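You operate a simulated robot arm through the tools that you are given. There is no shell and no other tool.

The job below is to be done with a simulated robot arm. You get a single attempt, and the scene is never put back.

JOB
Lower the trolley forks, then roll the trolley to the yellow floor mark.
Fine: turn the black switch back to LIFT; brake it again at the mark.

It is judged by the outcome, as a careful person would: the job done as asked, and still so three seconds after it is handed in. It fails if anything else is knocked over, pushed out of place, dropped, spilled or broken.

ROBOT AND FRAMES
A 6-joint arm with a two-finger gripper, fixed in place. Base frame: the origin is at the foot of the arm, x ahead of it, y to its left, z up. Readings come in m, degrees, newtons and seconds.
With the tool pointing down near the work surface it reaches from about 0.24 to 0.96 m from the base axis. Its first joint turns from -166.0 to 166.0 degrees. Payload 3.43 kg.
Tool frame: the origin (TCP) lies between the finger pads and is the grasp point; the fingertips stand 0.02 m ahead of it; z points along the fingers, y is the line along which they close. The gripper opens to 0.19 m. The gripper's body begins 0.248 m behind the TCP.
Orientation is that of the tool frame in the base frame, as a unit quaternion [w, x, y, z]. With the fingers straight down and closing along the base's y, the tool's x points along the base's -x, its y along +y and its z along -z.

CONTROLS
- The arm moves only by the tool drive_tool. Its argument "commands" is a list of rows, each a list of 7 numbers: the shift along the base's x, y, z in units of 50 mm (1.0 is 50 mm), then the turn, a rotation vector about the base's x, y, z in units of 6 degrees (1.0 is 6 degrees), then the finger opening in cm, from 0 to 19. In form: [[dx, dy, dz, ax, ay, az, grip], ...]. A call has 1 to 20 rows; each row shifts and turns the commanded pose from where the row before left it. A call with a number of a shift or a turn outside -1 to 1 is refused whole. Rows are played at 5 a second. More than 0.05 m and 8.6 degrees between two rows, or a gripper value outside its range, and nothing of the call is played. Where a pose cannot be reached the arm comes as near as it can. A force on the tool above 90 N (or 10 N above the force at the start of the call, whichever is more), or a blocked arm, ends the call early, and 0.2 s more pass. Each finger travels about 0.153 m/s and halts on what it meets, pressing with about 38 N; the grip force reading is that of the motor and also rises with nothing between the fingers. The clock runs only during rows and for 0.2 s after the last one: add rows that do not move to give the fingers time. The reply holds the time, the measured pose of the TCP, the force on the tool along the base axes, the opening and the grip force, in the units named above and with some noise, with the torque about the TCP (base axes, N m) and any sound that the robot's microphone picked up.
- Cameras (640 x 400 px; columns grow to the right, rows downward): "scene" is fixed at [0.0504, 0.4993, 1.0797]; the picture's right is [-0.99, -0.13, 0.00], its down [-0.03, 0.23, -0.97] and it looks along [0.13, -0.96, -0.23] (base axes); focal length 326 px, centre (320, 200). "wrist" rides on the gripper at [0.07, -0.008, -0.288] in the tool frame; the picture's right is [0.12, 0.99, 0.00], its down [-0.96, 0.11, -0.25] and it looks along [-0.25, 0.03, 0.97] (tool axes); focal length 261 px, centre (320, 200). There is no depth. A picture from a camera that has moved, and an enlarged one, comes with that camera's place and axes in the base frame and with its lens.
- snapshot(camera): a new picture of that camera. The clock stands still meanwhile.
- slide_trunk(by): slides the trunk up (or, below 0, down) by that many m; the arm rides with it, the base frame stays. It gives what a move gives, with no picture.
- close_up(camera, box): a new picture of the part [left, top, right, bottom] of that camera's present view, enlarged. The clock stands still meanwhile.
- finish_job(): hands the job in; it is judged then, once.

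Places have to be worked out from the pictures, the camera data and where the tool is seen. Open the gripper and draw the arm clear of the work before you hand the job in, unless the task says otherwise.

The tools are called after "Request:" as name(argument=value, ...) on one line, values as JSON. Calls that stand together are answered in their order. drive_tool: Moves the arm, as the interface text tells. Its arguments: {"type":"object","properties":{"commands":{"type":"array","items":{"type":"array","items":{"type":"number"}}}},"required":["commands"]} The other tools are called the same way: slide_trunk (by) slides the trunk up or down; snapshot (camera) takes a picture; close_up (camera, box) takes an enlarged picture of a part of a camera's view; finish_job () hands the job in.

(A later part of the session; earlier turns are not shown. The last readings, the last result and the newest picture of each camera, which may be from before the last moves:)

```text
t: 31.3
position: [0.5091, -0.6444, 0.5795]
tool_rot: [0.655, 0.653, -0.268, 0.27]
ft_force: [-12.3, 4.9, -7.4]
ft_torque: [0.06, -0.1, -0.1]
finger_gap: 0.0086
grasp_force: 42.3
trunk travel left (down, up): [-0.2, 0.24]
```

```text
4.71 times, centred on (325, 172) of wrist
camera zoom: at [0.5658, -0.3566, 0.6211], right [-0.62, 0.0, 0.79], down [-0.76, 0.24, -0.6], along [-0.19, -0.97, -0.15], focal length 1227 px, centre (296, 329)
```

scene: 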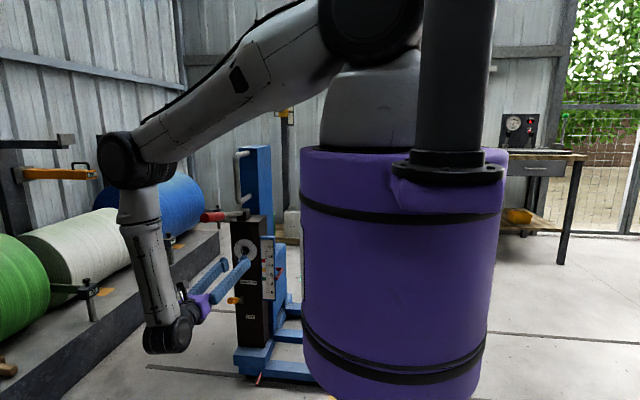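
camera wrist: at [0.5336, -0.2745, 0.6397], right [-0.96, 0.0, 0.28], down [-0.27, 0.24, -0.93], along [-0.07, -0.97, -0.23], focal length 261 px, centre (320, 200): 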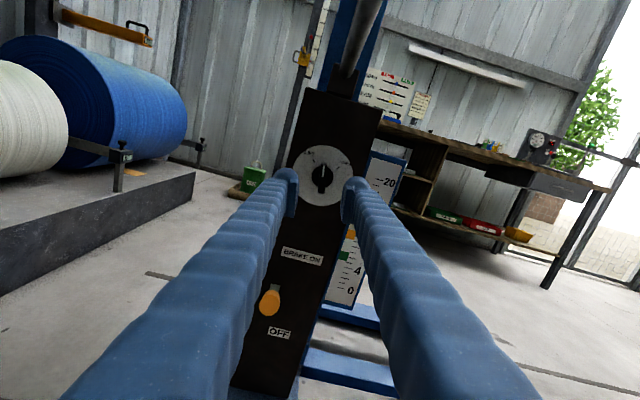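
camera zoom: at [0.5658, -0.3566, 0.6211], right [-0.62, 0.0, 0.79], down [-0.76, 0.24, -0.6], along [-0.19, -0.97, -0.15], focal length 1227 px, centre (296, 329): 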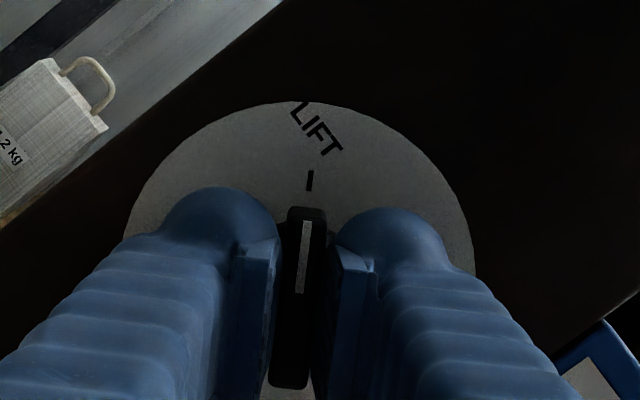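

The pointer lines up with the LIFT tick. Release and back straight off, then check.

Request:
drive_tool(commands=[[0, 0, 0, 0, 0, 0, 2], [0, 0, 0, 0, 0, 0, 4.5], [0, 0.5, 0, 0, 0, 0, 4.5], [0, 0.6, 0, 0, 0, 0, 4.5], [0, 0.6, 0, 0, 0, 0, 4.5], [0, 0.6, 0, 0, 0, 0, 4.5]])

Request:
snapshot(camera="wrist")

Request:
close_up(camera="scene", box=[200, 200, 310, 330])

Request:
close_up(camera="scene", box=[228, 232, 276, 262])

```text
t: 32.7
position: [0.5082, -0.5275, 0.5797]
tool_rot: [0.655, 0.652, -0.269, 0.27]
ft_force: [1.1, -0.3, -0.7]
ft_torque: [-0.01, -0.01, 0.03]
finger_gap: 0.045
grasp_force: 0.1
trunk travel left (down, up): [-0.2, 0.24]
```

```text
taken
camera wrist: at [0.5649, -0.2401, 0.6205], right [-0.62, 0.0, 0.79], down [-0.76, 0.24, -0.6], along [-0.19, -0.97, -0.15], focal length 261 px, centre (320, 200)
```

wrist: 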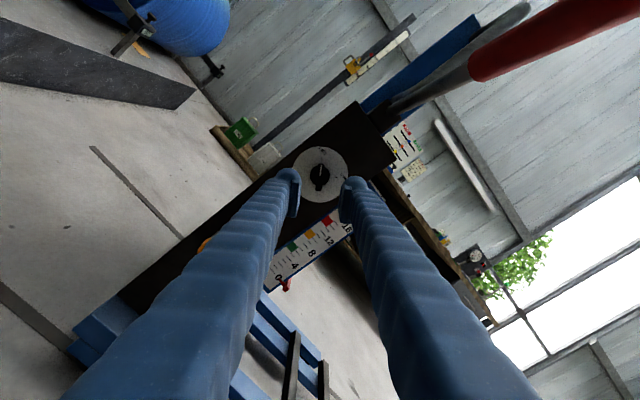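

```text
3.08 times, centred on (255, 265) of scene
camera zoom: at [0.0504, 0.4993, 1.0797], right [-0.99, -0.13, 0.0], down [-0.03, 0.23, -0.97], along [0.13, -0.96, -0.23], focal length 1003 px, centre (520, 0)
```

zoom: 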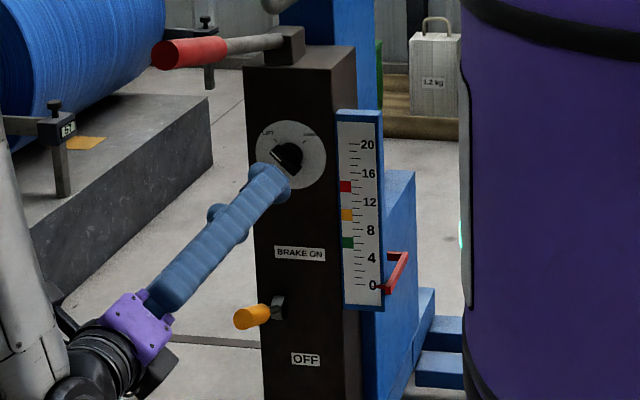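

```text
13.33 times, centred on (252, 247) of scene
camera zoom: at [0.0504, 0.4993, 1.0797], right [-0.99, -0.13, 0.0], down [-0.03, 0.23, -0.97], along [0.13, -0.96, -0.23], focal length 4346 px, centre (1227, -427)
```

zoom: 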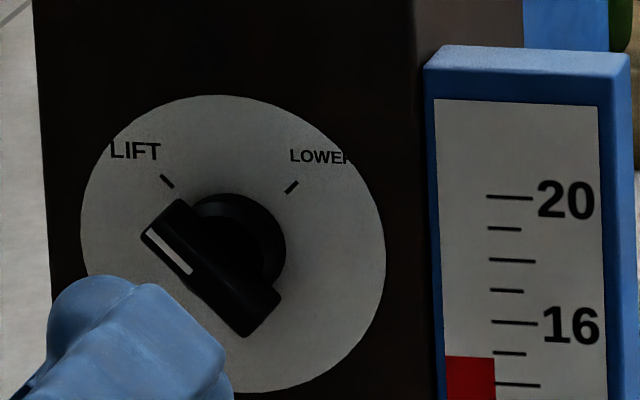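

Switch is at LIFT exactly as before, scale at 0. Next release the brake: close the fingers, square the roll to 90°, and go above the orange knob (≈0.539, −0.586, 0.411).

Request:
drive_tool(commands=[[0.2, 0.5, -0.2, 0, -1, 0, 2], [0.2, 0.2, -0.2, 0, -1, 0, 1], [0.2, 0, -0.2, 0, -1, 0, 0], [0, 0, -0.2, 0, -1, 0, 0], [0, 0, -0.3, 0, -1, 0, 0], [0, 0, -0.3, 0, -1, 0, 0], [0, 0, -0.3, 0, -1, 0, 0], [0, 0, -0.3, 0, -0.5, 0, 0]])

Request:
snapshot(camera="wrist")

Request:
snapshot(camera="scene")

```text
t: 34.5
position: [0.5409, -0.4946, 0.4817]
tool_rot: [-0.5, -0.501, 0.501, -0.498]
ft_force: [-0.4, 0.7, -0.8]
ft_torque: [-0.01, 0.0, 0.01]
finger_gap: 0.0002
grasp_force: 33.9
out of reach, approached as far as the arm can: row 8
trunk travel left (down, up): [-0.2, 0.24]
```

```text
taken
camera wrist: at [0.5494, -0.2078, 0.5525], right [-0.99, 0.0, 0.12], down [-0.12, 0.25, -0.96], along [-0.03, -0.97, -0.25], focal length 261 px, centre (320, 200)
```

wrist: 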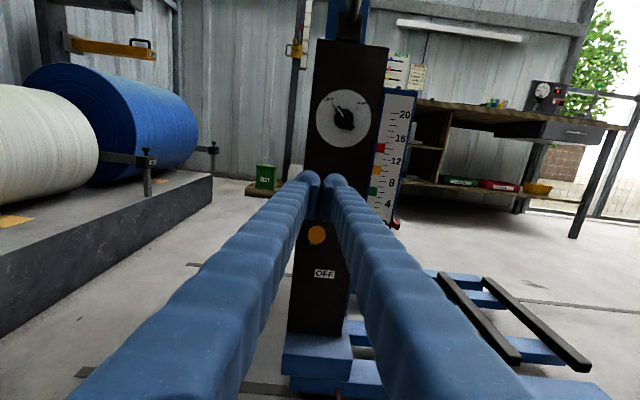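

```text
taken
```

scene: 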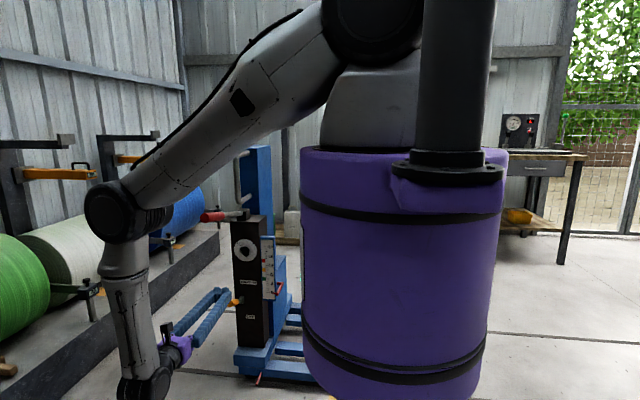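

The arm is at the edge of its downward reach here, so I'll raise the tool a little and lower the trunk instead.

Request:
drive_tool(commands=[[0, 0, 0.6, 0, 0, 0, 0], [0, 0, 0.6, 0, 0, 0, 0], [0, 0, 0.4, 0, 0, 0, 0]])

Request:
slide_trunk(by=-0.1)

Request:
snapshot(camera="scene")

```text
t: 35.3
position: [0.5396, -0.4963, 0.5652]
tool_rot: [0.502, 0.499, -0.499, 0.499]
ft_force: [-0.1, 1.3, 0.0]
ft_torque: [-0.04, 0.01, 0.01]
finger_gap: 0.0
grasp_force: 34.7
trunk travel left (down, up): [-0.2, 0.24]
```

```text
t: 36.6
position: [0.5391, -0.4948, 0.465]
tool_rot: [0.502, 0.5, -0.498, 0.5]
ft_force: [0.8, -1.0, 0.6]
ft_torque: [-0.01, 0.0, -0.01]
finger_gap: 0.0
grasp_force: 34.0
trunk travel left (down, up): [-0.1, 0.34]
```

```text
taken
```

scene: 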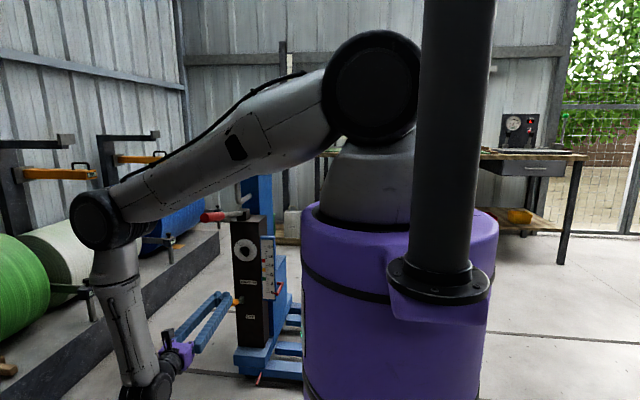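

Trunk down 0.1. To save more reach I'll tip the tool 30° nose-down and place the closed fingers just above the orange knob (TCP ≈ 0.537, −0.575, 0.475).

Request:
drive_tool(commands=[[0, 0, 0.1, 1, 0, 0, 0], [0, 0, 0.1, 1, 0, 0, 0], [0, 0, 0, 1, 0, 0, 0], [0, 0, 0, 1, 0, 0, 0], [-0.04, 0, 0, 1, 0, 0, 0], [0, -0.6, 0, 0, 0, 0, 0], [0, -0.6, 0, 0, 0, 0, 0], [0, -0.4, 0, 0, 0, 0, 0]])

Request:
snapshot(camera="wrist")

Request:
close_up(camera="scene", box=[190, 230, 300, 350])

```text
t: 38.4
position: [0.5368, -0.5765, 0.4734]
tool_rot: [0.356, 0.613, -0.61, 0.354]
ft_force: [0.0, 0.5, -1.4]
ft_torque: [0.02, -0.05, -0.01]
finger_gap: 0.0001
grasp_force: 34.3
trunk travel left (down, up): [-0.1, 0.34]
```

```text
taken
camera wrist: at [0.5468, -0.3618, 0.6772], right [-0.99, -0.06, 0.11], down [-0.12, 0.69, -0.71], along [-0.03, -0.72, -0.69], focal length 261 px, centre (320, 200)
```

wrist: 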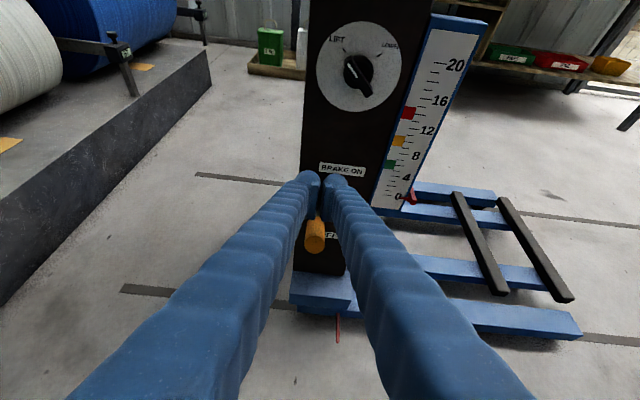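

```text
3.33 times, centred on (245, 290) of scene
camera zoom: at [0.0504, 0.4993, 1.0797], right [-0.99, -0.13, 0.0], down [-0.03, 0.23, -0.97], along [0.13, -0.96, -0.23], focal length 1086 px, centre (570, -100)
```

zoom: 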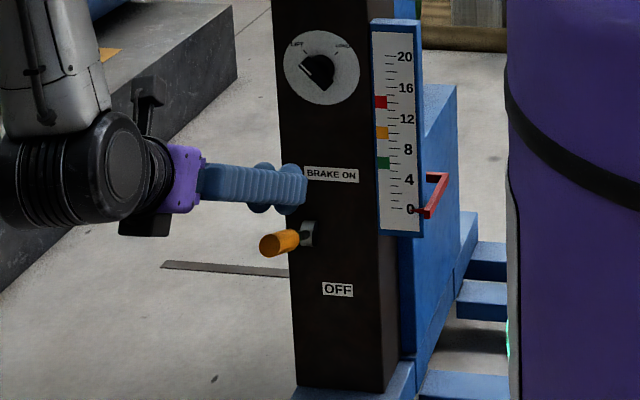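

Fingers are over the knob. Pressing down gently in 12–15 mm steps.

Request:
drive_tool(commands=[[0, 0, -0.3, 0, 0, 0, 0], [0, 0, -0.3, 0, 0, 0, 0], [0, 0, -0.3, 0, 0, 0, 0], [0, 0, -0.3, 0, 0, 0, 0], [0, 0, -0.3, 0, 0, 0, 0]])

Request:
close_up(camera="scene", box=[190, 230, 300, 350])

```text
t: 39.6
position: [0.5372, -0.5762, 0.3976]
tool_rot: [0.356, 0.612, -0.611, 0.354]
ft_force: [-0.5, -0.2, -0.3]
ft_torque: [0.02, 0.0, -0.02]
finger_gap: 0.0
grasp_force: 34.7
trunk travel left (down, up): [-0.1, 0.34]
```

```text
3.33 times, centred on (245, 290) of scene
camera zoom: at [0.0504, 0.4993, 1.0797], right [-0.99, -0.13, 0.0], down [-0.03, 0.23, -0.97], along [0.13, -0.96, -0.23], focal length 1086 px, centre (570, -100)
```

zoom: 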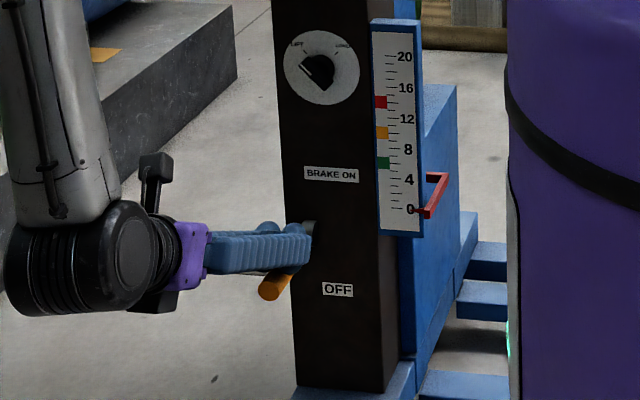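

The lever moves down with hardly any force. Continuing to OFF.

Request:
drive_tool(commands=[[0, 0, -0.3, 0, 0, 0, 0], [0, 0, -0.3, 0, 0, 0, 0], [0, 0, -0.3, 0, 0, 0, 0], [0, 0, -0.3, 0, 0, 0, 0]])

Request:
close_up(camera="scene", box=[190, 230, 300, 350])

Request:
snapshot(camera="wrist")

```text
t: 40.6
position: [0.5353, -0.5755, 0.3413]
tool_rot: [0.356, 0.612, -0.61, 0.356]
ft_force: [-5.0, 20.9, 33.0]
ft_torque: [0.19, 0.19, 0.1]
finger_gap: 0.0059
grasp_force: 34.0
trunk travel left (down, up): [-0.1, 0.34]
```

```text
3.33 times, centred on (245, 290) of scene
camera zoom: at [0.0504, 0.4993, 1.0797], right [-0.99, -0.13, 0.0], down [-0.03, 0.23, -0.97], along [0.13, -0.96, -0.23], focal length 1086 px, centre (570, -100)
```

zoom: 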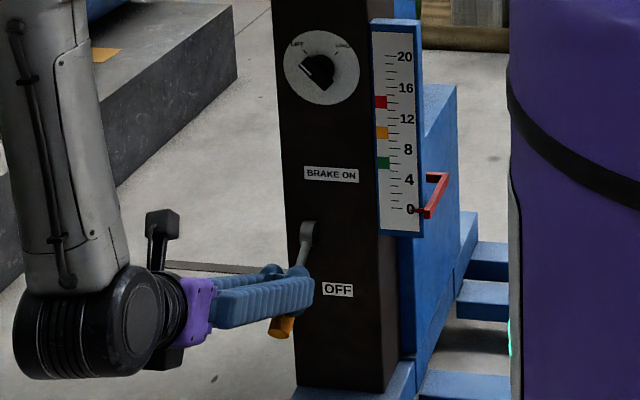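

```text
taken
camera wrist: at [0.5454, -0.3609, 0.5451], right [-0.99, -0.06, 0.11], down [-0.12, 0.69, -0.71], along [-0.03, -0.72, -0.69], focal length 261 px, centre (320, 200)
```

wrist: 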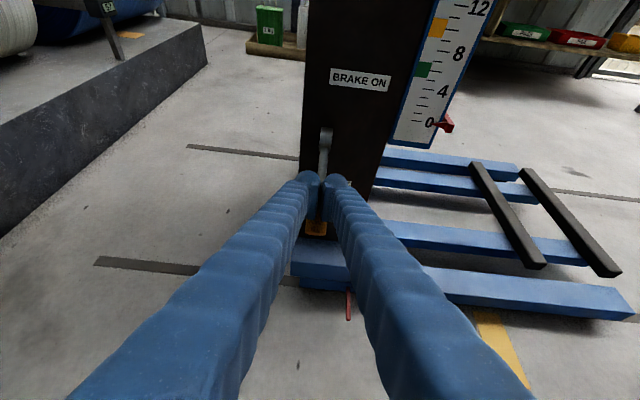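

Lever is firmly at its lower stop (33 N reaction), brake OFF. The shaft slightly wedged between the fingers, so I open them before lifting away.

Request:
drive_tool(commands=[[0, 0, 0.1, 0, 0, 0, 2], [0, 0, 0, 0, 0, 0, 4.5], [0, 0, 0, 0, 0, 0, 4.5], [0, 0, 0.4, 0, 0, 0, 4.5], [0, 0, 0.6, 0, 0, 0, 4.5], [0, 0.4, 0.4, 0, 0, 0, 4.5], [0, 0.7, 0, 0, 0, 0, 4.5], [0, 0.7, 0, 0, 0, 0, 4.5]])

Request:
snapshot(camera="scene")

Request:
snapshot(camera="wrist")

```text
t: 42.4
position: [0.536, -0.4862, 0.4144]
tool_rot: [0.356, 0.612, -0.612, 0.353]
ft_force: [-0.6, -0.2, 0.1]
ft_torque: [0.04, -0.03, 0.03]
finger_gap: 0.045
grasp_force: 0.1
trunk travel left (down, up): [-0.1, 0.34]
```

```text
taken
```

scene: 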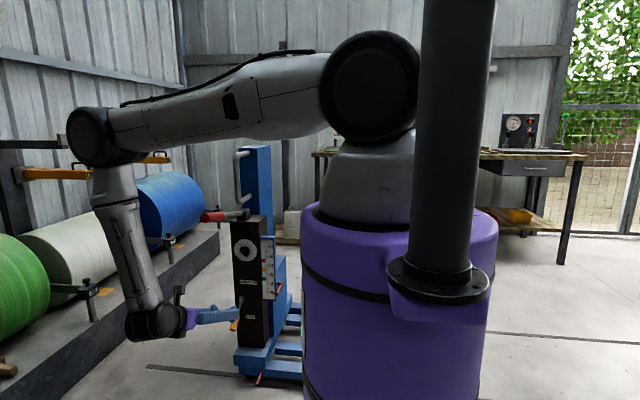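

```text
taken
camera wrist: at [0.5461, -0.2723, 0.6188], right [-0.99, -0.06, 0.11], down [-0.12, 0.69, -0.71], along [-0.03, -0.72, -0.69], focal length 261 px, centre (320, 200)
```

wrist: 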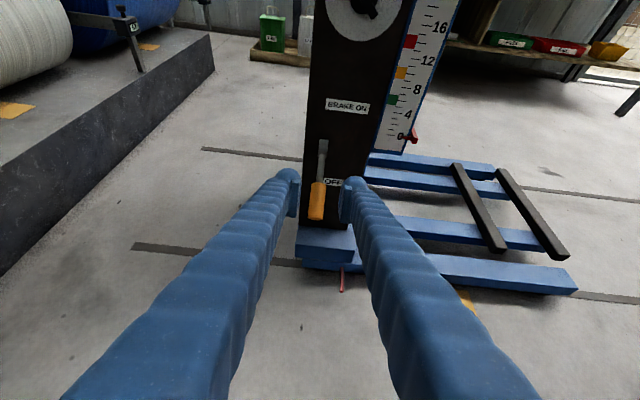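

Brake lever now points to OFF, the trolley hasn't moved. Next I'll grasp the grey U‑handle from above; first slide out to +x to clear the pump lever before rising.

Request:
drive_tool(commands=[[0.5, 0.1, 0, 0, 0, 0, 5], [0.6, 0.1, 0, 0, 0, 0, 5], [0.6, 0, 0, 0, 0, 0, 6], [0.6, 0, 0.2, 0, 0, 0, 7], [0.4, 0, 0.6, 0, 0, 0, 7], [0, 0, 0.8, 0.5, 0, 0, 7], [0, 0, 0.8, 0.5, 0, 0, 7], [0, 0, 0.8, 0.5, 0, 0, 7]])

Request:
snapshot(camera="scene")

Request:
snapshot(camera="wrist")

```text
t: 44.2
position: [0.6704, -0.4754, 0.5746]
tool_rot: [0.307, 0.639, -0.637, 0.304]
ft_force: [0.3, 0.6, -0.2]
ft_torque: [-0.07, 0.02, 0.01]
finger_gap: 0.0701
grasp_force: 0.0
trunk travel left (down, up): [-0.1, 0.34]
```

```text
taken
```

scene: 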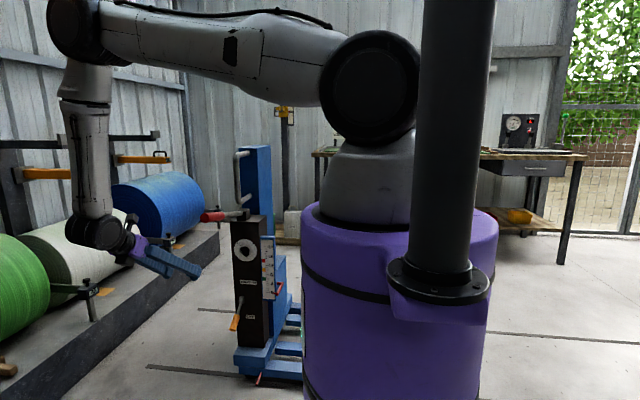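

```text
taken
camera wrist: at [0.6803, -0.2959, 0.8093], right [-0.99, -0.08, 0.1], down [-0.12, 0.8, -0.59], along [-0.03, -0.6, -0.8], focal length 261 px, centre (320, 200)
```

wrist: 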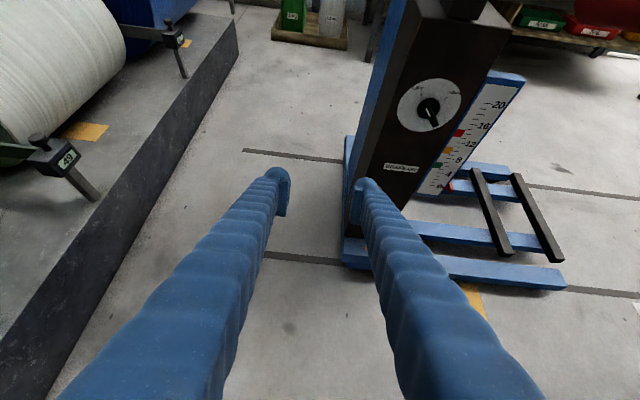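

Clear of the pump lever. Rising further while tipping the tool to vertical.

Request:
drive_tool(commands=[[0, 0, 0.9, 0.8, 0, 0, 7], [0, 0, 0.9, 0.8, 0, 0, 7], [0, 0, 0.9, 0.8, 0, 0, 7], [0, 0, 0.9, 0.8, 0, 0, 7], [0, 0, 0.9, 0.8, 0, 0, 7], [0, 0, 0.9, 0.8, 0, 0, 7], [0, 0, 0.9, 0.8, 0, 0, 7], [0, 0, 0.9, 0.8, 0, 0, 7], [0, 0, 0.9, 0.8, 0, 0, 7], [0, 0, 0.5, 0.8, 0, 0, 7], [0, 0, 0, 0.5, 0, 0, 7]])

Request:
snapshot(camera="scene")

Request:
snapshot(camera="wrist")

```text
t: 46.6
position: [0.6731, -0.4751, 1.0025]
tool_rot: [0.002, 0.708, -0.706, 0.0]
ft_force: [-0.4, 0.7, -0.2]
ft_torque: [0.02, 0.0, -0.01]
finger_gap: 0.0698
grasp_force: 0.0
trunk travel left (down, up): [-0.1, 0.34]
```

```text
taken
```

scene: 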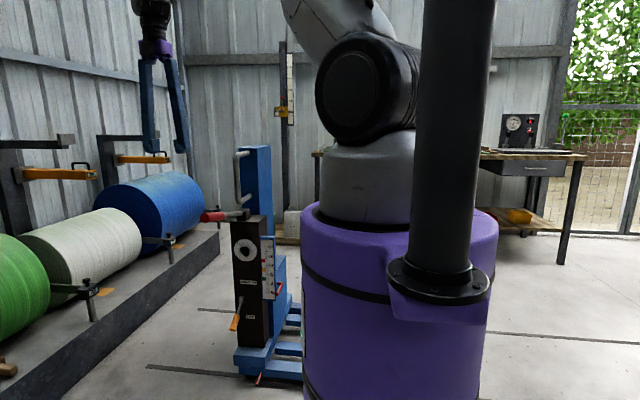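

```text
taken
camera wrist: at [0.6832, -0.5455, 1.2901], right [-0.99, -0.12, 0.0], down [-0.12, 0.96, 0.25], along [-0.03, 0.24, -0.97], focal length 261 px, centre (320, 200)
```

wrist: 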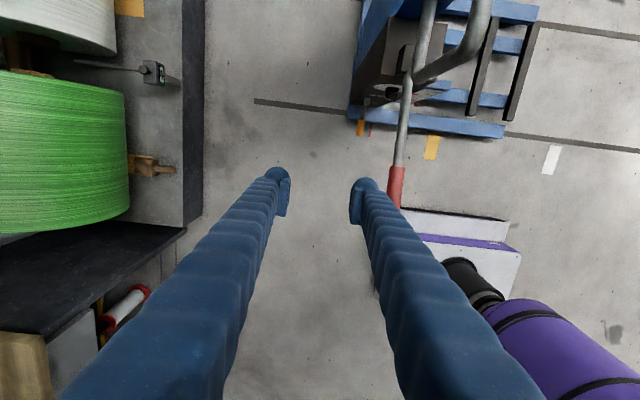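

Tool vertical at z 1.00. I'll take a closer look at handle, needle and marks from here (there's also a white mark further on; the yellow one is the target).

Request:
close_up(camera="wrist", box=[340, 80, 580, 200])

Request:
drive_tool(commands=[[0, 0, 0.8, 0, 0, 0, 7], [-0.8, -0.6, 0, 0, 0, 0, 7], [-0.8, -0.7, 0, 0, 0, 0, 7], [-0.8, -0.7, 0, 0, 0, 0, 7]])

Request:
snapshot(camera="wrist")

Request:
snapshot(camera="scene")

```text
2.67 times, centred on (460, 140) of wrist
camera zoom: at [0.6832, -0.5455, 1.2901], right [-0.99, -0.12, 0.0], down [-0.12, 0.96, 0.25], along [-0.03, 0.24, -0.97], focal length 695 px, centre (-53, 360)
```

zoom: 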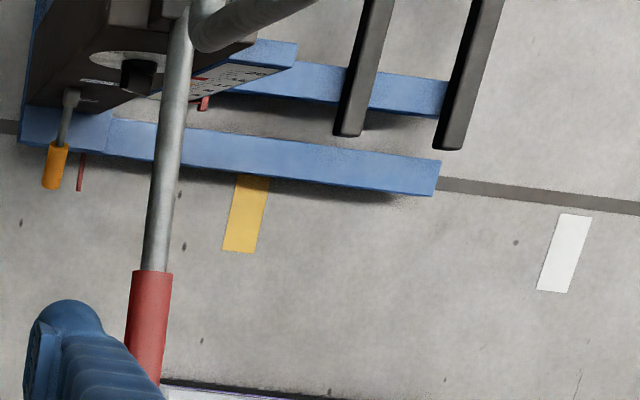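

```text
refused: row 3 steps farther than a row can; nothing moved
```

```text
taken
camera wrist: at [0.6832, -0.5455, 1.2901], right [-0.99, -0.12, 0.0], down [-0.12, 0.96, 0.25], along [-0.03, 0.24, -0.97], focal length 261 px, centre (320, 200)
```

wrist: 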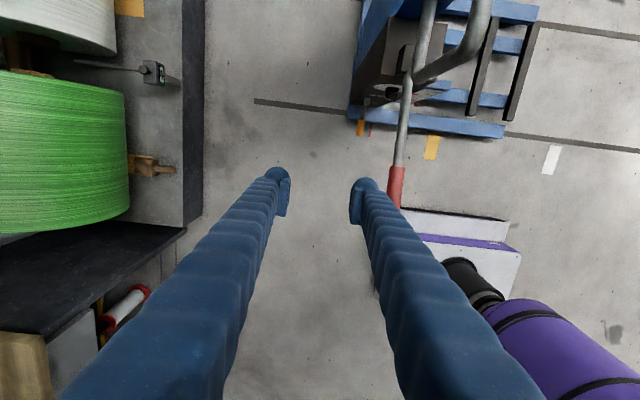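

```text
taken
```

scene: 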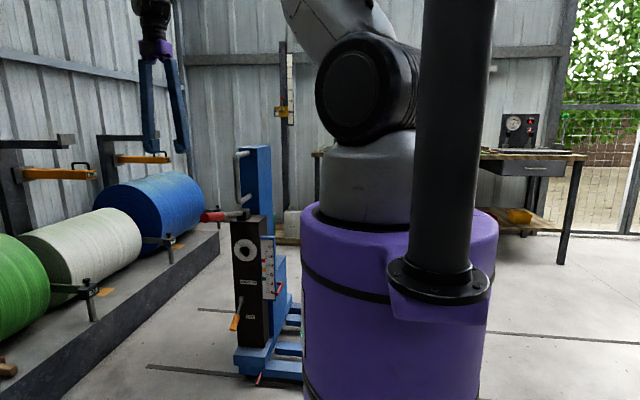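

One step was too long; same move in smaller steps: up a bit, then over the handle at (0.52, −0.66).

Request:
drive_tool(commands=[[0, 0, 0.8, 0, 0, 0, 7], [-0.5, -0.6, 0, 0, 0, 0, 7], [-0.5, -0.62, 0, 0, 0, 0, 7], [-0.5, -0.62, 0, 0, 0, 0, 7], [-0.5, -0.62, 0, 0, 0, 0, 7], [-0.5, -0.62, 0, 0, 0, 0, 7], [-0.5, -0.62, 0, 0, 0, 0, 7], [0, 0, 0, 0, 0, 0, 7]])

Request:
snapshot(camera="wrist")

Request:
snapshot(camera="scene")

```text
t: 48.4
position: [0.5214, -0.6618, 1.0431]
tool_rot: [0.002, 0.709, -0.706, 0.0]
ft_force: [-0.7, -0.9, -0.1]
ft_torque: [0.14, -0.03, -0.01]
finger_gap: 0.0699
grasp_force: 0.1
trunk travel left (down, up): [-0.1, 0.34]
```

```text
taken
camera wrist: at [0.531, -0.7313, 1.3315], right [-0.99, -0.12, 0.0], down [-0.12, 0.96, 0.25], along [-0.03, 0.24, -0.97], focal length 261 px, centre (320, 200)
```

wrist: 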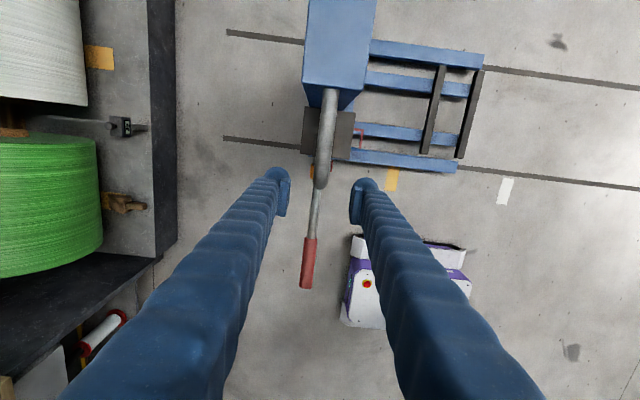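

```text
taken
```

scene: 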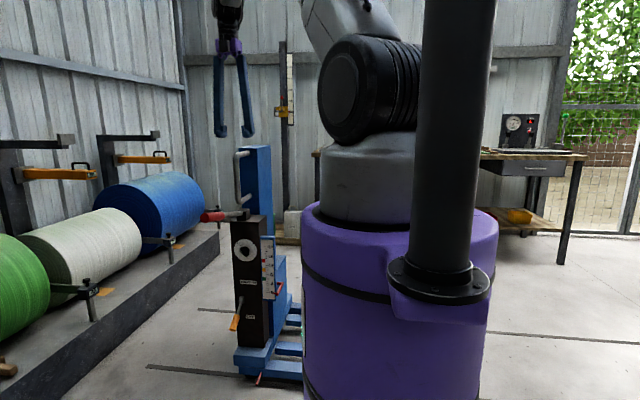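

The handle bend is right below the TCP between the fingers. Descend to z≈0.935 straddling the bar.

Request:
drive_tool(commands=[[-0.02, 0, -0.5, 0, 0, 0, 7], [0, 0, -0.5, 0, 0, 0, 7], [0, 0, -0.5, 0, 0, 0, 7], [0, 0, -0.5, 0, 0, 0, 7], [0, 0, -0.2, 0, 0, 0, 7], [0, 0, 0, 0, 0, 0, 7]])

Request:
snapshot(camera="wrist")

Request:
close_up(camera="scene", box=[190, 80, 310, 230])

```text
t: 49.8
position: [0.52, -0.6602, 0.9342]
tool_rot: [0.003, 0.708, -0.706, 0.0]
ft_force: [-0.7, 0.2, 0.3]
ft_torque: [0.01, -0.02, -0.01]
finger_gap: 0.0697
grasp_force: 0.0
trunk travel left (down, up): [-0.1, 0.34]
```

```text
taken
camera wrist: at [0.5302, -0.7308, 1.2212], right [-0.99, -0.12, 0.0], down [-0.12, 0.96, 0.24], along [-0.03, 0.24, -0.97], focal length 261 px, centre (320, 200)
```

wrist: 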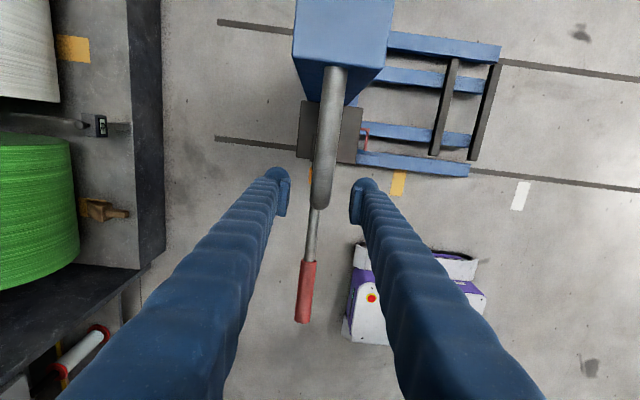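

```text
2.67 times, centred on (250, 155) of scene
camera zoom: at [0.0504, 0.4993, 1.0797], right [-0.99, -0.13, 0.0], down [-0.03, 0.23, -0.97], along [0.13, -0.96, -0.23], focal length 869 px, centre (507, 320)
```

zoom: 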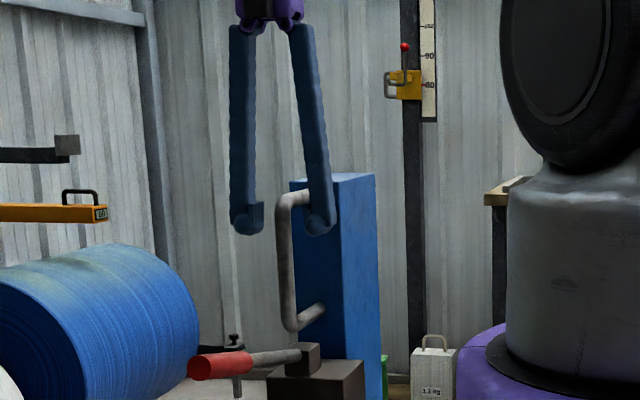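

Handle is between the fingers. Closing on it.

Request:
drive_tool(commands=[[0, 0, 0, 0, 0, 0, 4], [0, 0, 0, 0, 0, 0, 2], [0, 0, 0, 0, 0, 0, 1.5], [0, 0, 0, 0, 0, 0, 1.5]])

Request:
snapshot(camera="wrist")

```text
t: 50.8
position: [0.5213, -0.6604, 0.9341]
tool_rot: [0.002, 0.708, -0.707, 0.001]
ft_force: [4.9, 0.6, -1.7]
ft_torque: [-0.02, -0.03, 0.0]
finger_gap: 0.0208
grasp_force: 45.9
trunk travel left (down, up): [-0.1, 0.34]
```

```text
taken
camera wrist: at [0.5309, -0.7307, 1.2213], right [-0.99, -0.12, 0.0], down [-0.12, 0.96, 0.24], along [-0.03, 0.24, -0.97], focal length 261 px, centre (320, 200)
```

wrist: 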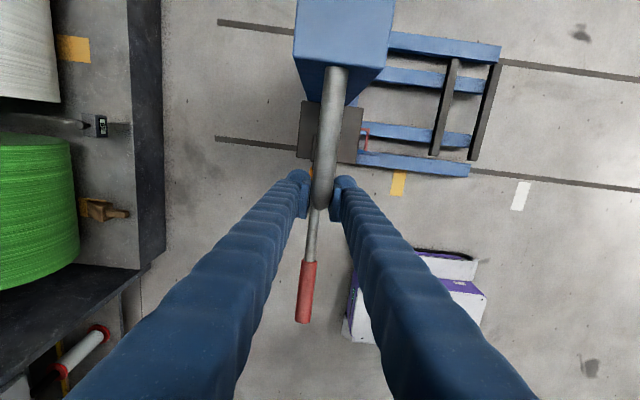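

Gripped the 2 cm bar. Start with a slow pull along −x and watch the force.

Request:
drive_tool(commands=[[-0.1, 0, 0, 0, 0, 0, 1.5], [-0.15, 0, 0, 0, 0, 0, 1.5], [-0.2, 0, 0, 0, 0, 0, 1.5], [-0.2, 0, 0, 0, 0, 0, 1.5], [-0.2, 0, 0, 0, 0, 0, 1.5], [-0.15, 0, 0, 0, 0, 0, 1.5]])

Request:
snapshot(camera="wrist")

Request:
snapshot(camera="scene")

```text
t: 52.2
position: [0.4694, -0.6605, 0.9329]
tool_rot: [0.002, 0.707, -0.707, 0.0]
ft_force: [-2.0, 1.4, 0.1]
ft_torque: [0.3, 0.07, -0.04]
finger_gap: 0.0206
grasp_force: 44.9
trunk travel left (down, up): [-0.1, 0.34]
```

```text
taken
camera wrist: at [0.4796, -0.7309, 1.2214], right [-0.99, -0.12, 0.0], down [-0.12, 0.96, 0.24], along [-0.03, 0.24, -0.97], focal length 261 px, centre (320, 200)
```

wrist: 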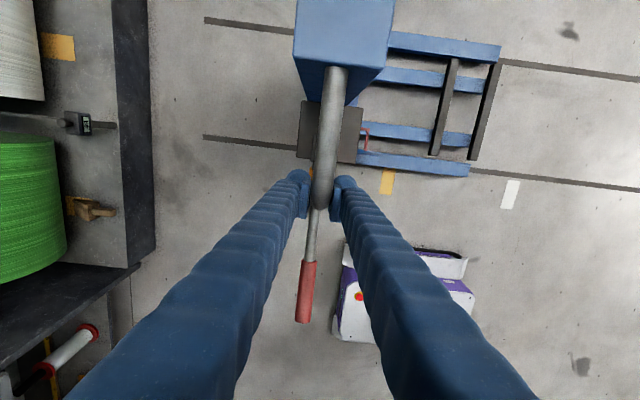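

```text
taken
```

scene: 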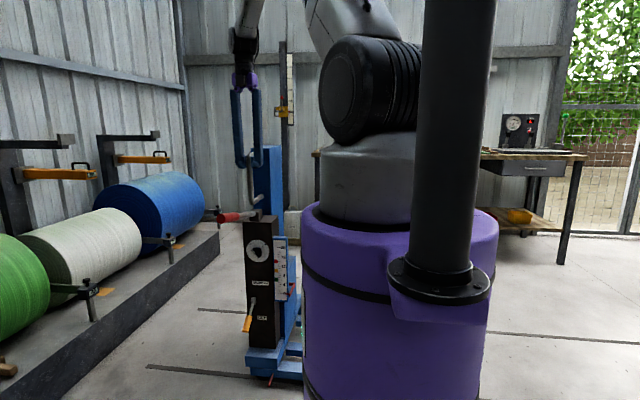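

It rolls freely and straight. Continue about 0.2 m with gentle start and stop, then measure.

Request:
drive_tool(commands=[[-0.15, 0, 0, 0, 0, 0, 1.5], [-0.25, 0, 0, 0, 0, 0, 1.5], [-0.3, 0, 0, 0, 0, 0, 1.5], [-0.3, 0, 0, 0, 0, 0, 1.5], [-0.3, 0, 0, 0, 0, 0, 1.5], [-0.3, 0, 0, 0, 0, 0, 1.5], [-0.3, 0, 0, 0, 0, 0, 1.5], [-0.3, 0, 0, 0, 0, 0, 1.5], [-0.3, 0, 0, 0, 0, 0, 1.5], [-0.3, 0, 0, 0, 0, 0, 1.5], [-0.3, 0, 0, 0, 0, 0, 1.5], [-0.3, 0, 0, 0, 0, 0, 1.5], [-0.25, 0, 0, 0, 0, 0, 1.5], [-0.2, 0, 0, 0, 0, 0, 1.5], [-0.1, 0, 0, 0, 0, 0, 1.5]])

Request:
snapshot(camera="wrist")

Request:
close_up(camera="wrist", box=[280, 120, 440, 230])

Request:
snapshot(camera="scene")

```text
t: 55.4
position: [0.2627, -0.6611, 0.9339]
tool_rot: [-0.001, -0.707, 0.707, 0.002]
ft_force: [-49.5, -16.8, -2.6]
ft_torque: [0.91, 0.45, 0.13]
finger_gap: 0.0208
grasp_force: 44.7
trunk travel left (down, up): [-0.1, 0.34]
```

```text
taken
camera wrist: at [0.2738, -0.7316, 1.2208], right [-0.99, -0.12, 0.01], down [-0.11, 0.96, 0.25], along [-0.04, 0.25, -0.97], focal length 261 px, centre (320, 200)
```

wrist: 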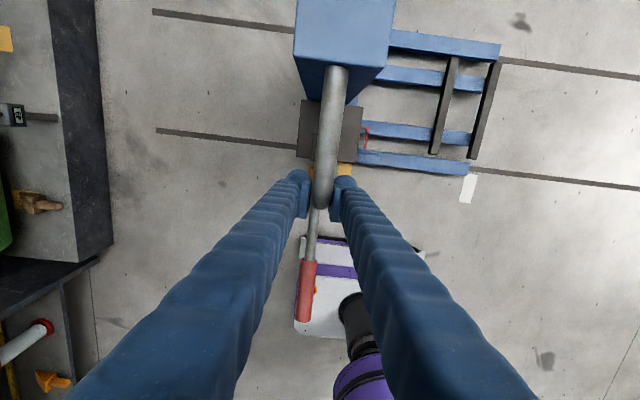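

```text
3.64 times, centred on (360, 175) of wrist
camera zoom: at [0.2738, -0.7316, 1.2208], right [-0.99, -0.12, 0.01], down [-0.11, 0.96, 0.25], along [-0.04, 0.25, -0.97], focal length 948 px, centre (174, 291)
```

zoom: 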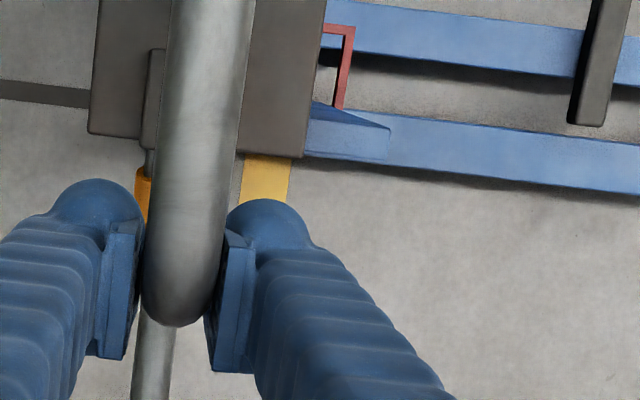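

```text
taken
```

scene: 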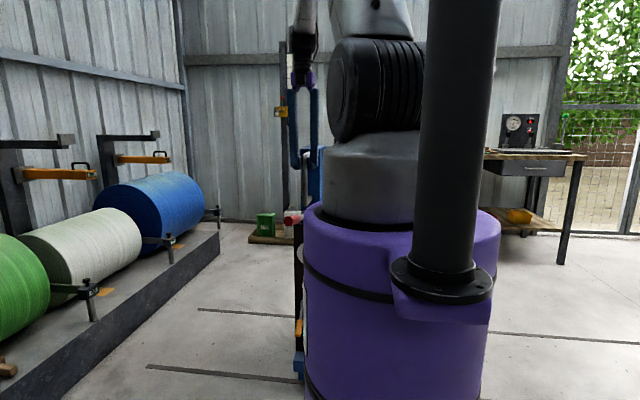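

The −50 N is the trolley's momentum being braked by my hand. Hold still to let it settle, then read again.

Request:
drive_tool(commands=[[0, 0, 0, 0, 0, 0, 1.5], [0, 0, 0, 0, 0, 0, 1.5], [0, 0, 0, 0, 0, 0, 1.5], [0, 0, 0, 0, 0, 0, 1.5], [0, 0, 0, 0, 0, 0, 1.5]])

Request:
close_up(camera="wrist", box=[280, 120, 440, 230])

```text
t: 56.6
position: [0.2737, -0.6609, 0.9335]
tool_rot: [0.001, 0.708, -0.706, 0.0]
ft_force: [21.6, 0.2, -12.7]
ft_torque: [-0.68, -0.21, 0.02]
finger_gap: 0.0207
grasp_force: 45.2
trunk travel left (down, up): [-0.1, 0.34]
```

```text
3.64 times, centred on (360, 175) of wrist
camera zoom: at [0.2839, -0.7305, 1.2212], right [-0.99, -0.12, 0.0], down [-0.12, 0.96, 0.25], along [-0.03, 0.24, -0.97], focal length 948 px, centre (174, 291)
```

zoom: 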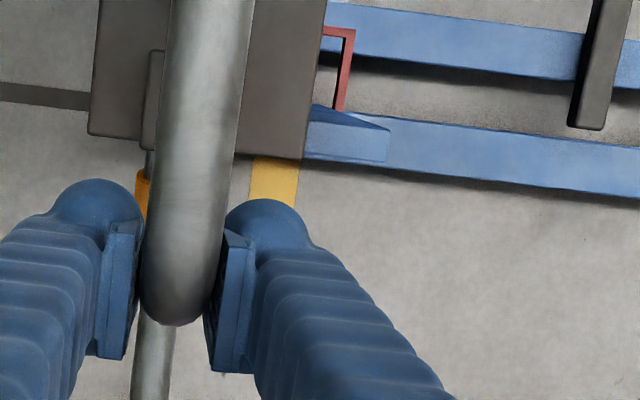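

Needle computed at x≈0.207, mark at 0.139: about 0.068 m to go. Creep in slowly.

Request:
drive_tool(commands=[[-0.05, 0, 0, 0, 0, 0, 1.5], [-0.1, 0, 0, 0, 0, 0, 1.5], [-0.1, 0, 0, 0, 0, 0, 1.5], [-0.1, 0, 0, 0, 0, 0, 1.5], [-0.1, 0, 0, 0, 0, 0, 1.5], [-0.1, 0, 0, 0, 0, 0, 1.5], [-0.1, 0, 0, 0, 0, 0, 1.5], [-0.1, 0, 0, 0, 0, 0, 1.5], [-0.1, 0, 0, 0, 0, 0, 1.5], [-0.1, 0, 0, 0, 0, 0, 1.5], [-0.1, 0, 0, 0, 0, 0, 1.5], [-0.1, 0, 0, 0, 0, 0, 1.5], [-0.1, 0, 0, 0, 0, 0, 1.5], [-0.06, 0, 0, 0, 0, 0, 1.5], [-0.04, 0, 0, 0, 0, 0, 1.5], [0, 0, 0, 0, 0, 0, 1.5], [0, 0, 0, 0, 0, 0, 1.5], [0, 0, 0, 0, 0, 0, 1.5]])

Request:
drive_tool(commands=[[0, 0, 0, 0, 0, 0, 1.5], [0, 0, 0, 0, 0, 0, 1.5], [0, 0, 0, 0, 0, 0, 1.5], [0, 0, 0, 0, 0, 0, 1.5], [0, 0, 0, 0, 0, 0, 1.5]])

Request:
snapshot(camera="wrist")

Request:
close_up(camera="wrist", box=[280, 120, 440, 230])

```text
t: 60.4
position: [0.206, -0.6616, 0.935]
tool_rot: [0.002, 0.708, -0.706, 0.001]
ft_force: [14.6, 1.2, -6.4]
ft_torque: [0.0, -0.13, -0.06]
finger_gap: 0.0207
grasp_force: 44.8
trunk travel left (down, up): [-0.1, 0.34]
```

```text
t: 61.6
position: [0.206, -0.661, 0.9346]
tool_rot: [0.002, 0.708, -0.707, 0.001]
ft_force: [14.5, -0.5, -4.3]
ft_torque: [0.02, -0.16, 0.02]
finger_gap: 0.0207
grasp_force: 45.2
trunk travel left (down, up): [-0.1, 0.34]
```

```text
taken
camera wrist: at [0.2157, -0.7302, 1.2215], right [-0.99, -0.12, 0.0], down [-0.12, 0.96, 0.24], along [-0.03, 0.24, -0.97], focal length 261 px, centre (320, 200)
```

wrist: 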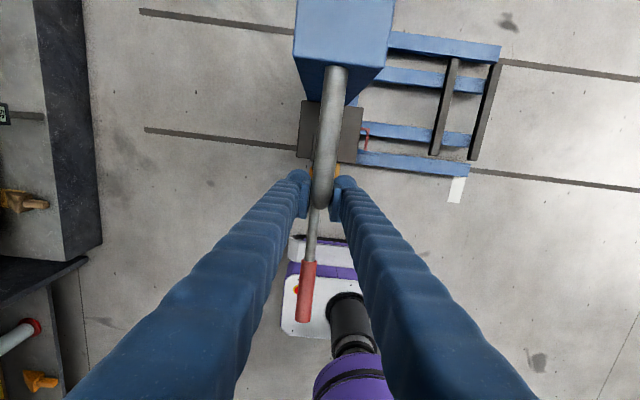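

```text
3.64 times, centred on (360, 175) of wrist
camera zoom: at [0.2157, -0.7302, 1.2215], right [-0.99, -0.12, 0.0], down [-0.12, 0.96, 0.24], along [-0.03, 0.24, -0.97], focal length 948 px, centre (174, 291)
```

zoom: 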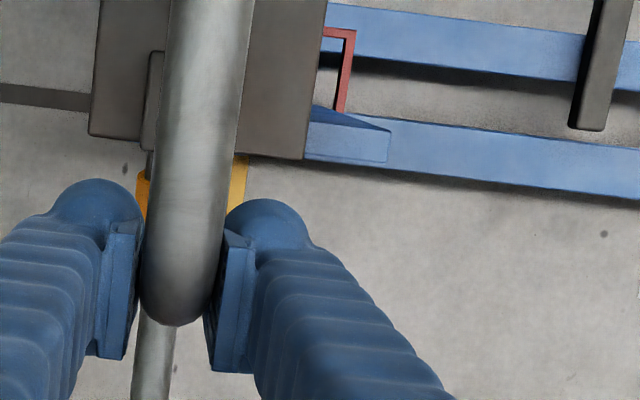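

Trolley should now be at the mark. Release the handle carefully, rise, and move the camera to see needle and mark directly.

Request:
drive_tool(commands=[[0.015, 0, 0, 0, 0, 0, 1.5], [0, 0, 0, 0, 0, 0, 3], [0, 0, 0, 0, 0, 0, 5], [0, 0, 0, 0, 0, 0, 7], [0, 0, 0.3, 0, 0, 0, 7], [0, 0, 0.6, 0, 0, 0, 7], [0, 0, 0.7, 0, 0, 0, 7], [0, 0, 0.6, 0, 0, 0, 7], [-0.5, 0.5, 0, 0, 0, 0, 7], [-0.5, 0.6, 0, 0, 0, 0, 7], [-0.5, 0.6, 0, 0, 0, 0, 7]])

Request:
snapshot(camera="wrist")

```text
t: 64.0
position: [0.1314, -0.5751, 1.0445]
tool_rot: [0.001, 0.708, -0.707, 0.001]
ft_force: [-0.5, -1.0, 0.3]
ft_torque: [0.02, 0.01, -0.03]
finger_gap: 0.0699
grasp_force: 0.0
trunk travel left (down, up): [-0.1, 0.34]
```

```text
taken
camera wrist: at [0.1409, -0.6457, 1.3322], right [-0.99, -0.12, 0.0], down [-0.12, 0.96, 0.24], along [-0.03, 0.24, -0.97], focal length 261 px, centre (320, 200)
```

wrist: 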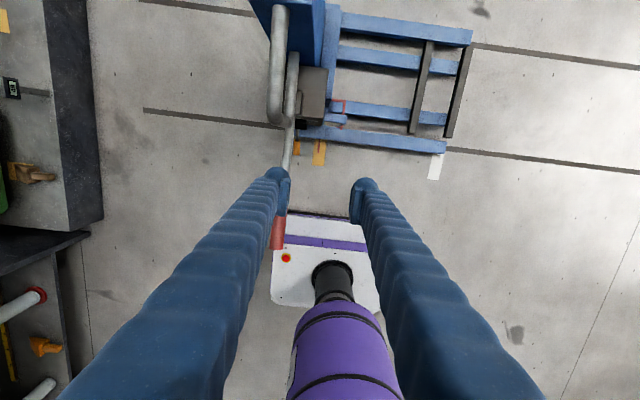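

Request:
close_up(camera="wrist", box=[270, 110, 370, 180])

```text
5.71 times, centred on (320, 145) of wrist
camera zoom: at [0.1409, -0.6457, 1.3322], right [-0.99, -0.12, 0.0], down [-0.12, 0.96, 0.24], along [-0.03, 0.24, -0.97], focal length 1489 px, centre (320, 514)
```

zoom: 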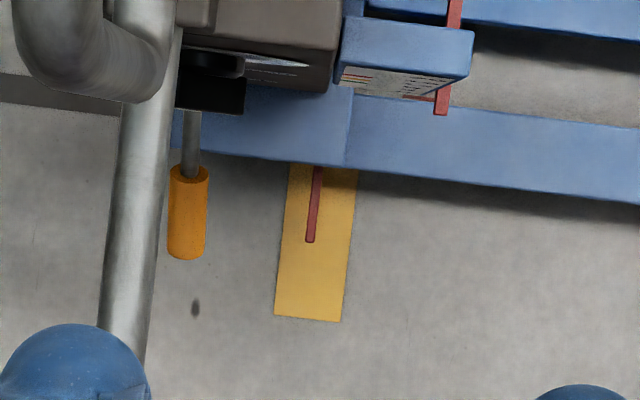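

The red needle lies on the yellow mark, within about 5 mm of its middle. Now to re-brake: with the trolley gone from x>0.3 that space is free, so I'll come from the +x side with the tool pointing −x (nose down) and lift the orange knob from beneath. First move out to x≈0.42 while yawing −90°.

Request:
drive_tool(commands=[[0.39, 0.03, 0, 0, 0, -1, 4], [0.39, 0.03, 0, 0, 0, -1, 3], [0.39, 0.03, 0, 0, 0, -1, 2], [0.39, 0.03, 0, 0, 0, -1, 1], [0.39, 0.03, 0, 0, 0, -1, 0], [0.39, 0.03, 0, 0, 0, -1, 0], [0.39, 0.03, 0, 0, 0, -1, 0], [0.39, 0.03, 0, 0, 0, -1, 0], [0.39, 0.03, 0, 0, 0, -1, 0], [0.39, 0.03, 0, 0, 0, -1, 0], [0.39, 0.03, 0, 0, 0, -1, 0], [0.39, 0.03, 0, 0, 0, -1, 0], [0.39, 0.03, 0, 0, 0, -1, 0], [0.39, 0.03, 0, 0, 0, -1, 0], [0.39, 0.03, 0, 0, 0, -1, 0]])

Request:
snapshot(camera="wrist")

Request:
snapshot(camera="scene")

```text
t: 67.2
position: [0.4247, -0.5535, 1.0434]
tool_rot: [-0.003, 0.001, 1.0, 0.0]
ft_force: [0.4, 1.0, -0.1]
ft_torque: [0.01, 0.02, 0.03]
finger_gap: 0.0
grasp_force: 34.2
trunk travel left (down, up): [-0.1, 0.34]
```

```text
taken
camera wrist: at [0.3562, -0.5632, 1.3303], right [-0.12, 0.99, 0.0], down [0.96, 0.12, 0.24], along [0.24, 0.03, -0.97], focal length 261 px, centre (320, 200)
```

wrist: 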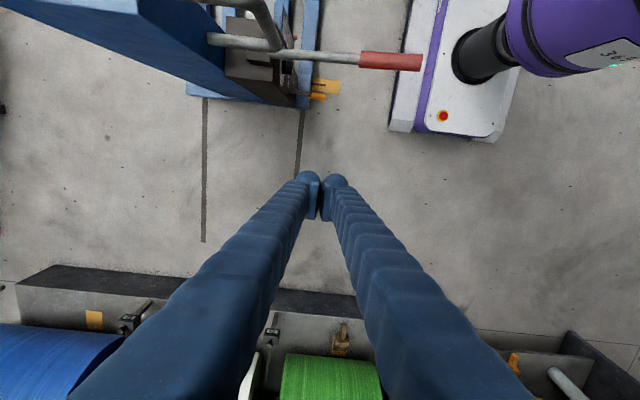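

```text
taken
```

scene: 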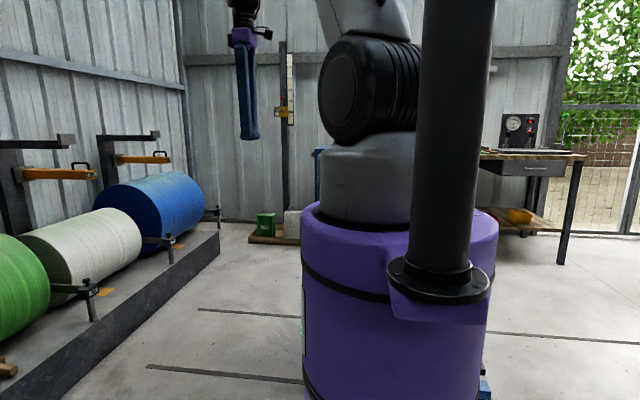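

Space at x>0.3 is free. Descend while pitching the nose toward −x (60°).

Request:
drive_tool(commands=[[0, -0.06, -0.8, 0, 1, 0, 0], [0, -0.06, -0.8, 0, 1, 0, 0], [0, -0.06, -0.8, 0, 1, 0, 0], [0, -0.06, -0.8, 0, 1, 0, 0], [0, -0.06, -0.8, 0, 1, 0, 0], [0, -0.06, -0.8, 0, 1, 0, 0], [0, -0.06, -0.8, 0, 1, 0, 0], [0, -0.06, -0.8, 0, 1, 0, 0], [0, -0.06, -0.8, 0, 1, 0, 0], [0, -0.06, -0.8, 0, 1, 0, 0]])

Request:
snapshot(camera="wrist")

Request:
snapshot(camera="scene")

```text
t: 69.4
position: [0.4231, -0.583, 0.6411]
tool_rot: [-0.503, 0.0, 0.864, 0.003]
ft_force: [-3.9, 2.5, -8.4]
ft_torque: [-0.28, 1.62, 0.54]
finger_gap: 0.0001
grasp_force: 34.1
trunk travel left (down, up): [-0.1, 0.34]
```

```text
taken
camera wrist: at [0.6392, -0.5927, 0.8447], right [-0.06, 0.99, 0.11], down [0.69, 0.12, -0.71], along [-0.72, 0.03, -0.69], focal length 261 px, centre (320, 200)
```

wrist: 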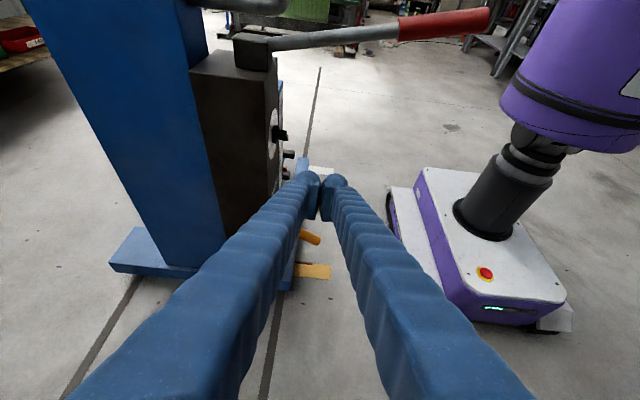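

```text
taken
```

scene: 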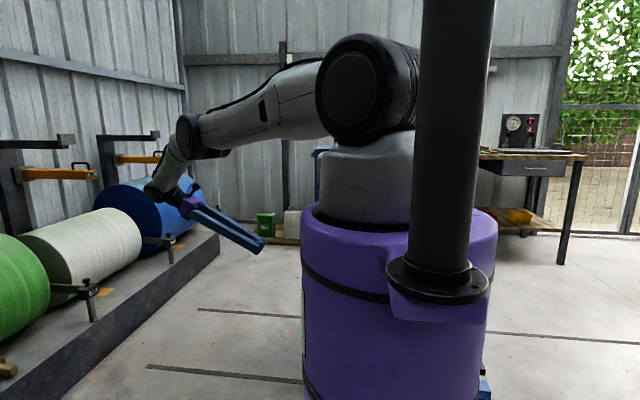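

The knob is visible: it runs from about (0.224, −0.613, 0.324) to its end at (0.224, −0.565, 0.30), lever down. Descend to just below that height, still 0.14 m short of it.

Request:
drive_tool(commands=[[-0.1, 0, -0.8, 0, 0, 0, 0], [-0.1, 0, -0.8, 0, 0, 0, 0], [-0.1, 0, -0.8, 0, 0, 0, 0], [-0.1, 0, -0.8, 0, 0, 0, 0], [-0.1, 0, -0.8, 0, 0, 0, 0], [-0.1, 0, -0.8, 0, 0, 0, 0], [-0.1, 0, -0.8, 0, 0, 0, 0], [-0.1, 0, -0.8, 0, 0, 0, 0], [-0.1, 0, -0.8, 0, 0, 0, 0], [-0.1, 0, -0.7, 0, 0, 0, 0]])

Request:
snapshot(camera="wrist")

Request:
snapshot(camera="scene")

```text
t: 71.6
position: [0.3183, -0.5035, 0.3376]
tool_rot: [-0.5, -0.001, 0.866, 0.0]
ft_force: [-0.7, -1.0, 0.5]
ft_torque: [0.01, -0.02, -0.01]
finger_gap: 0.0
grasp_force: 34.7
out of reach, approached as far as the arm can: row 2, 3, 4, 5, 6, 7, 8, 9, 10
trunk travel left (down, up): [-0.1, 0.34]
```

```text
taken
camera wrist: at [0.5325, -0.5129, 0.5407], right [-0.06, 0.99, 0.1], down [0.7, 0.12, -0.71], along [-0.72, 0.03, -0.7], focal length 261 px, centre (320, 200)
```

wrist: 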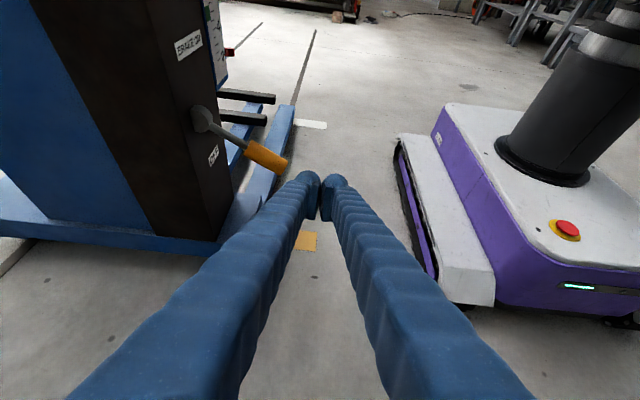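

```text
taken
```

scene: 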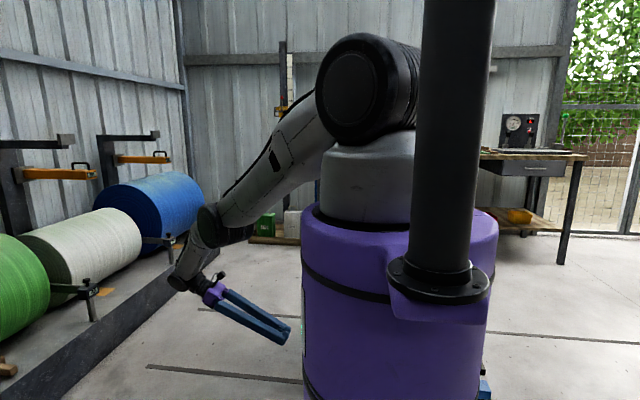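

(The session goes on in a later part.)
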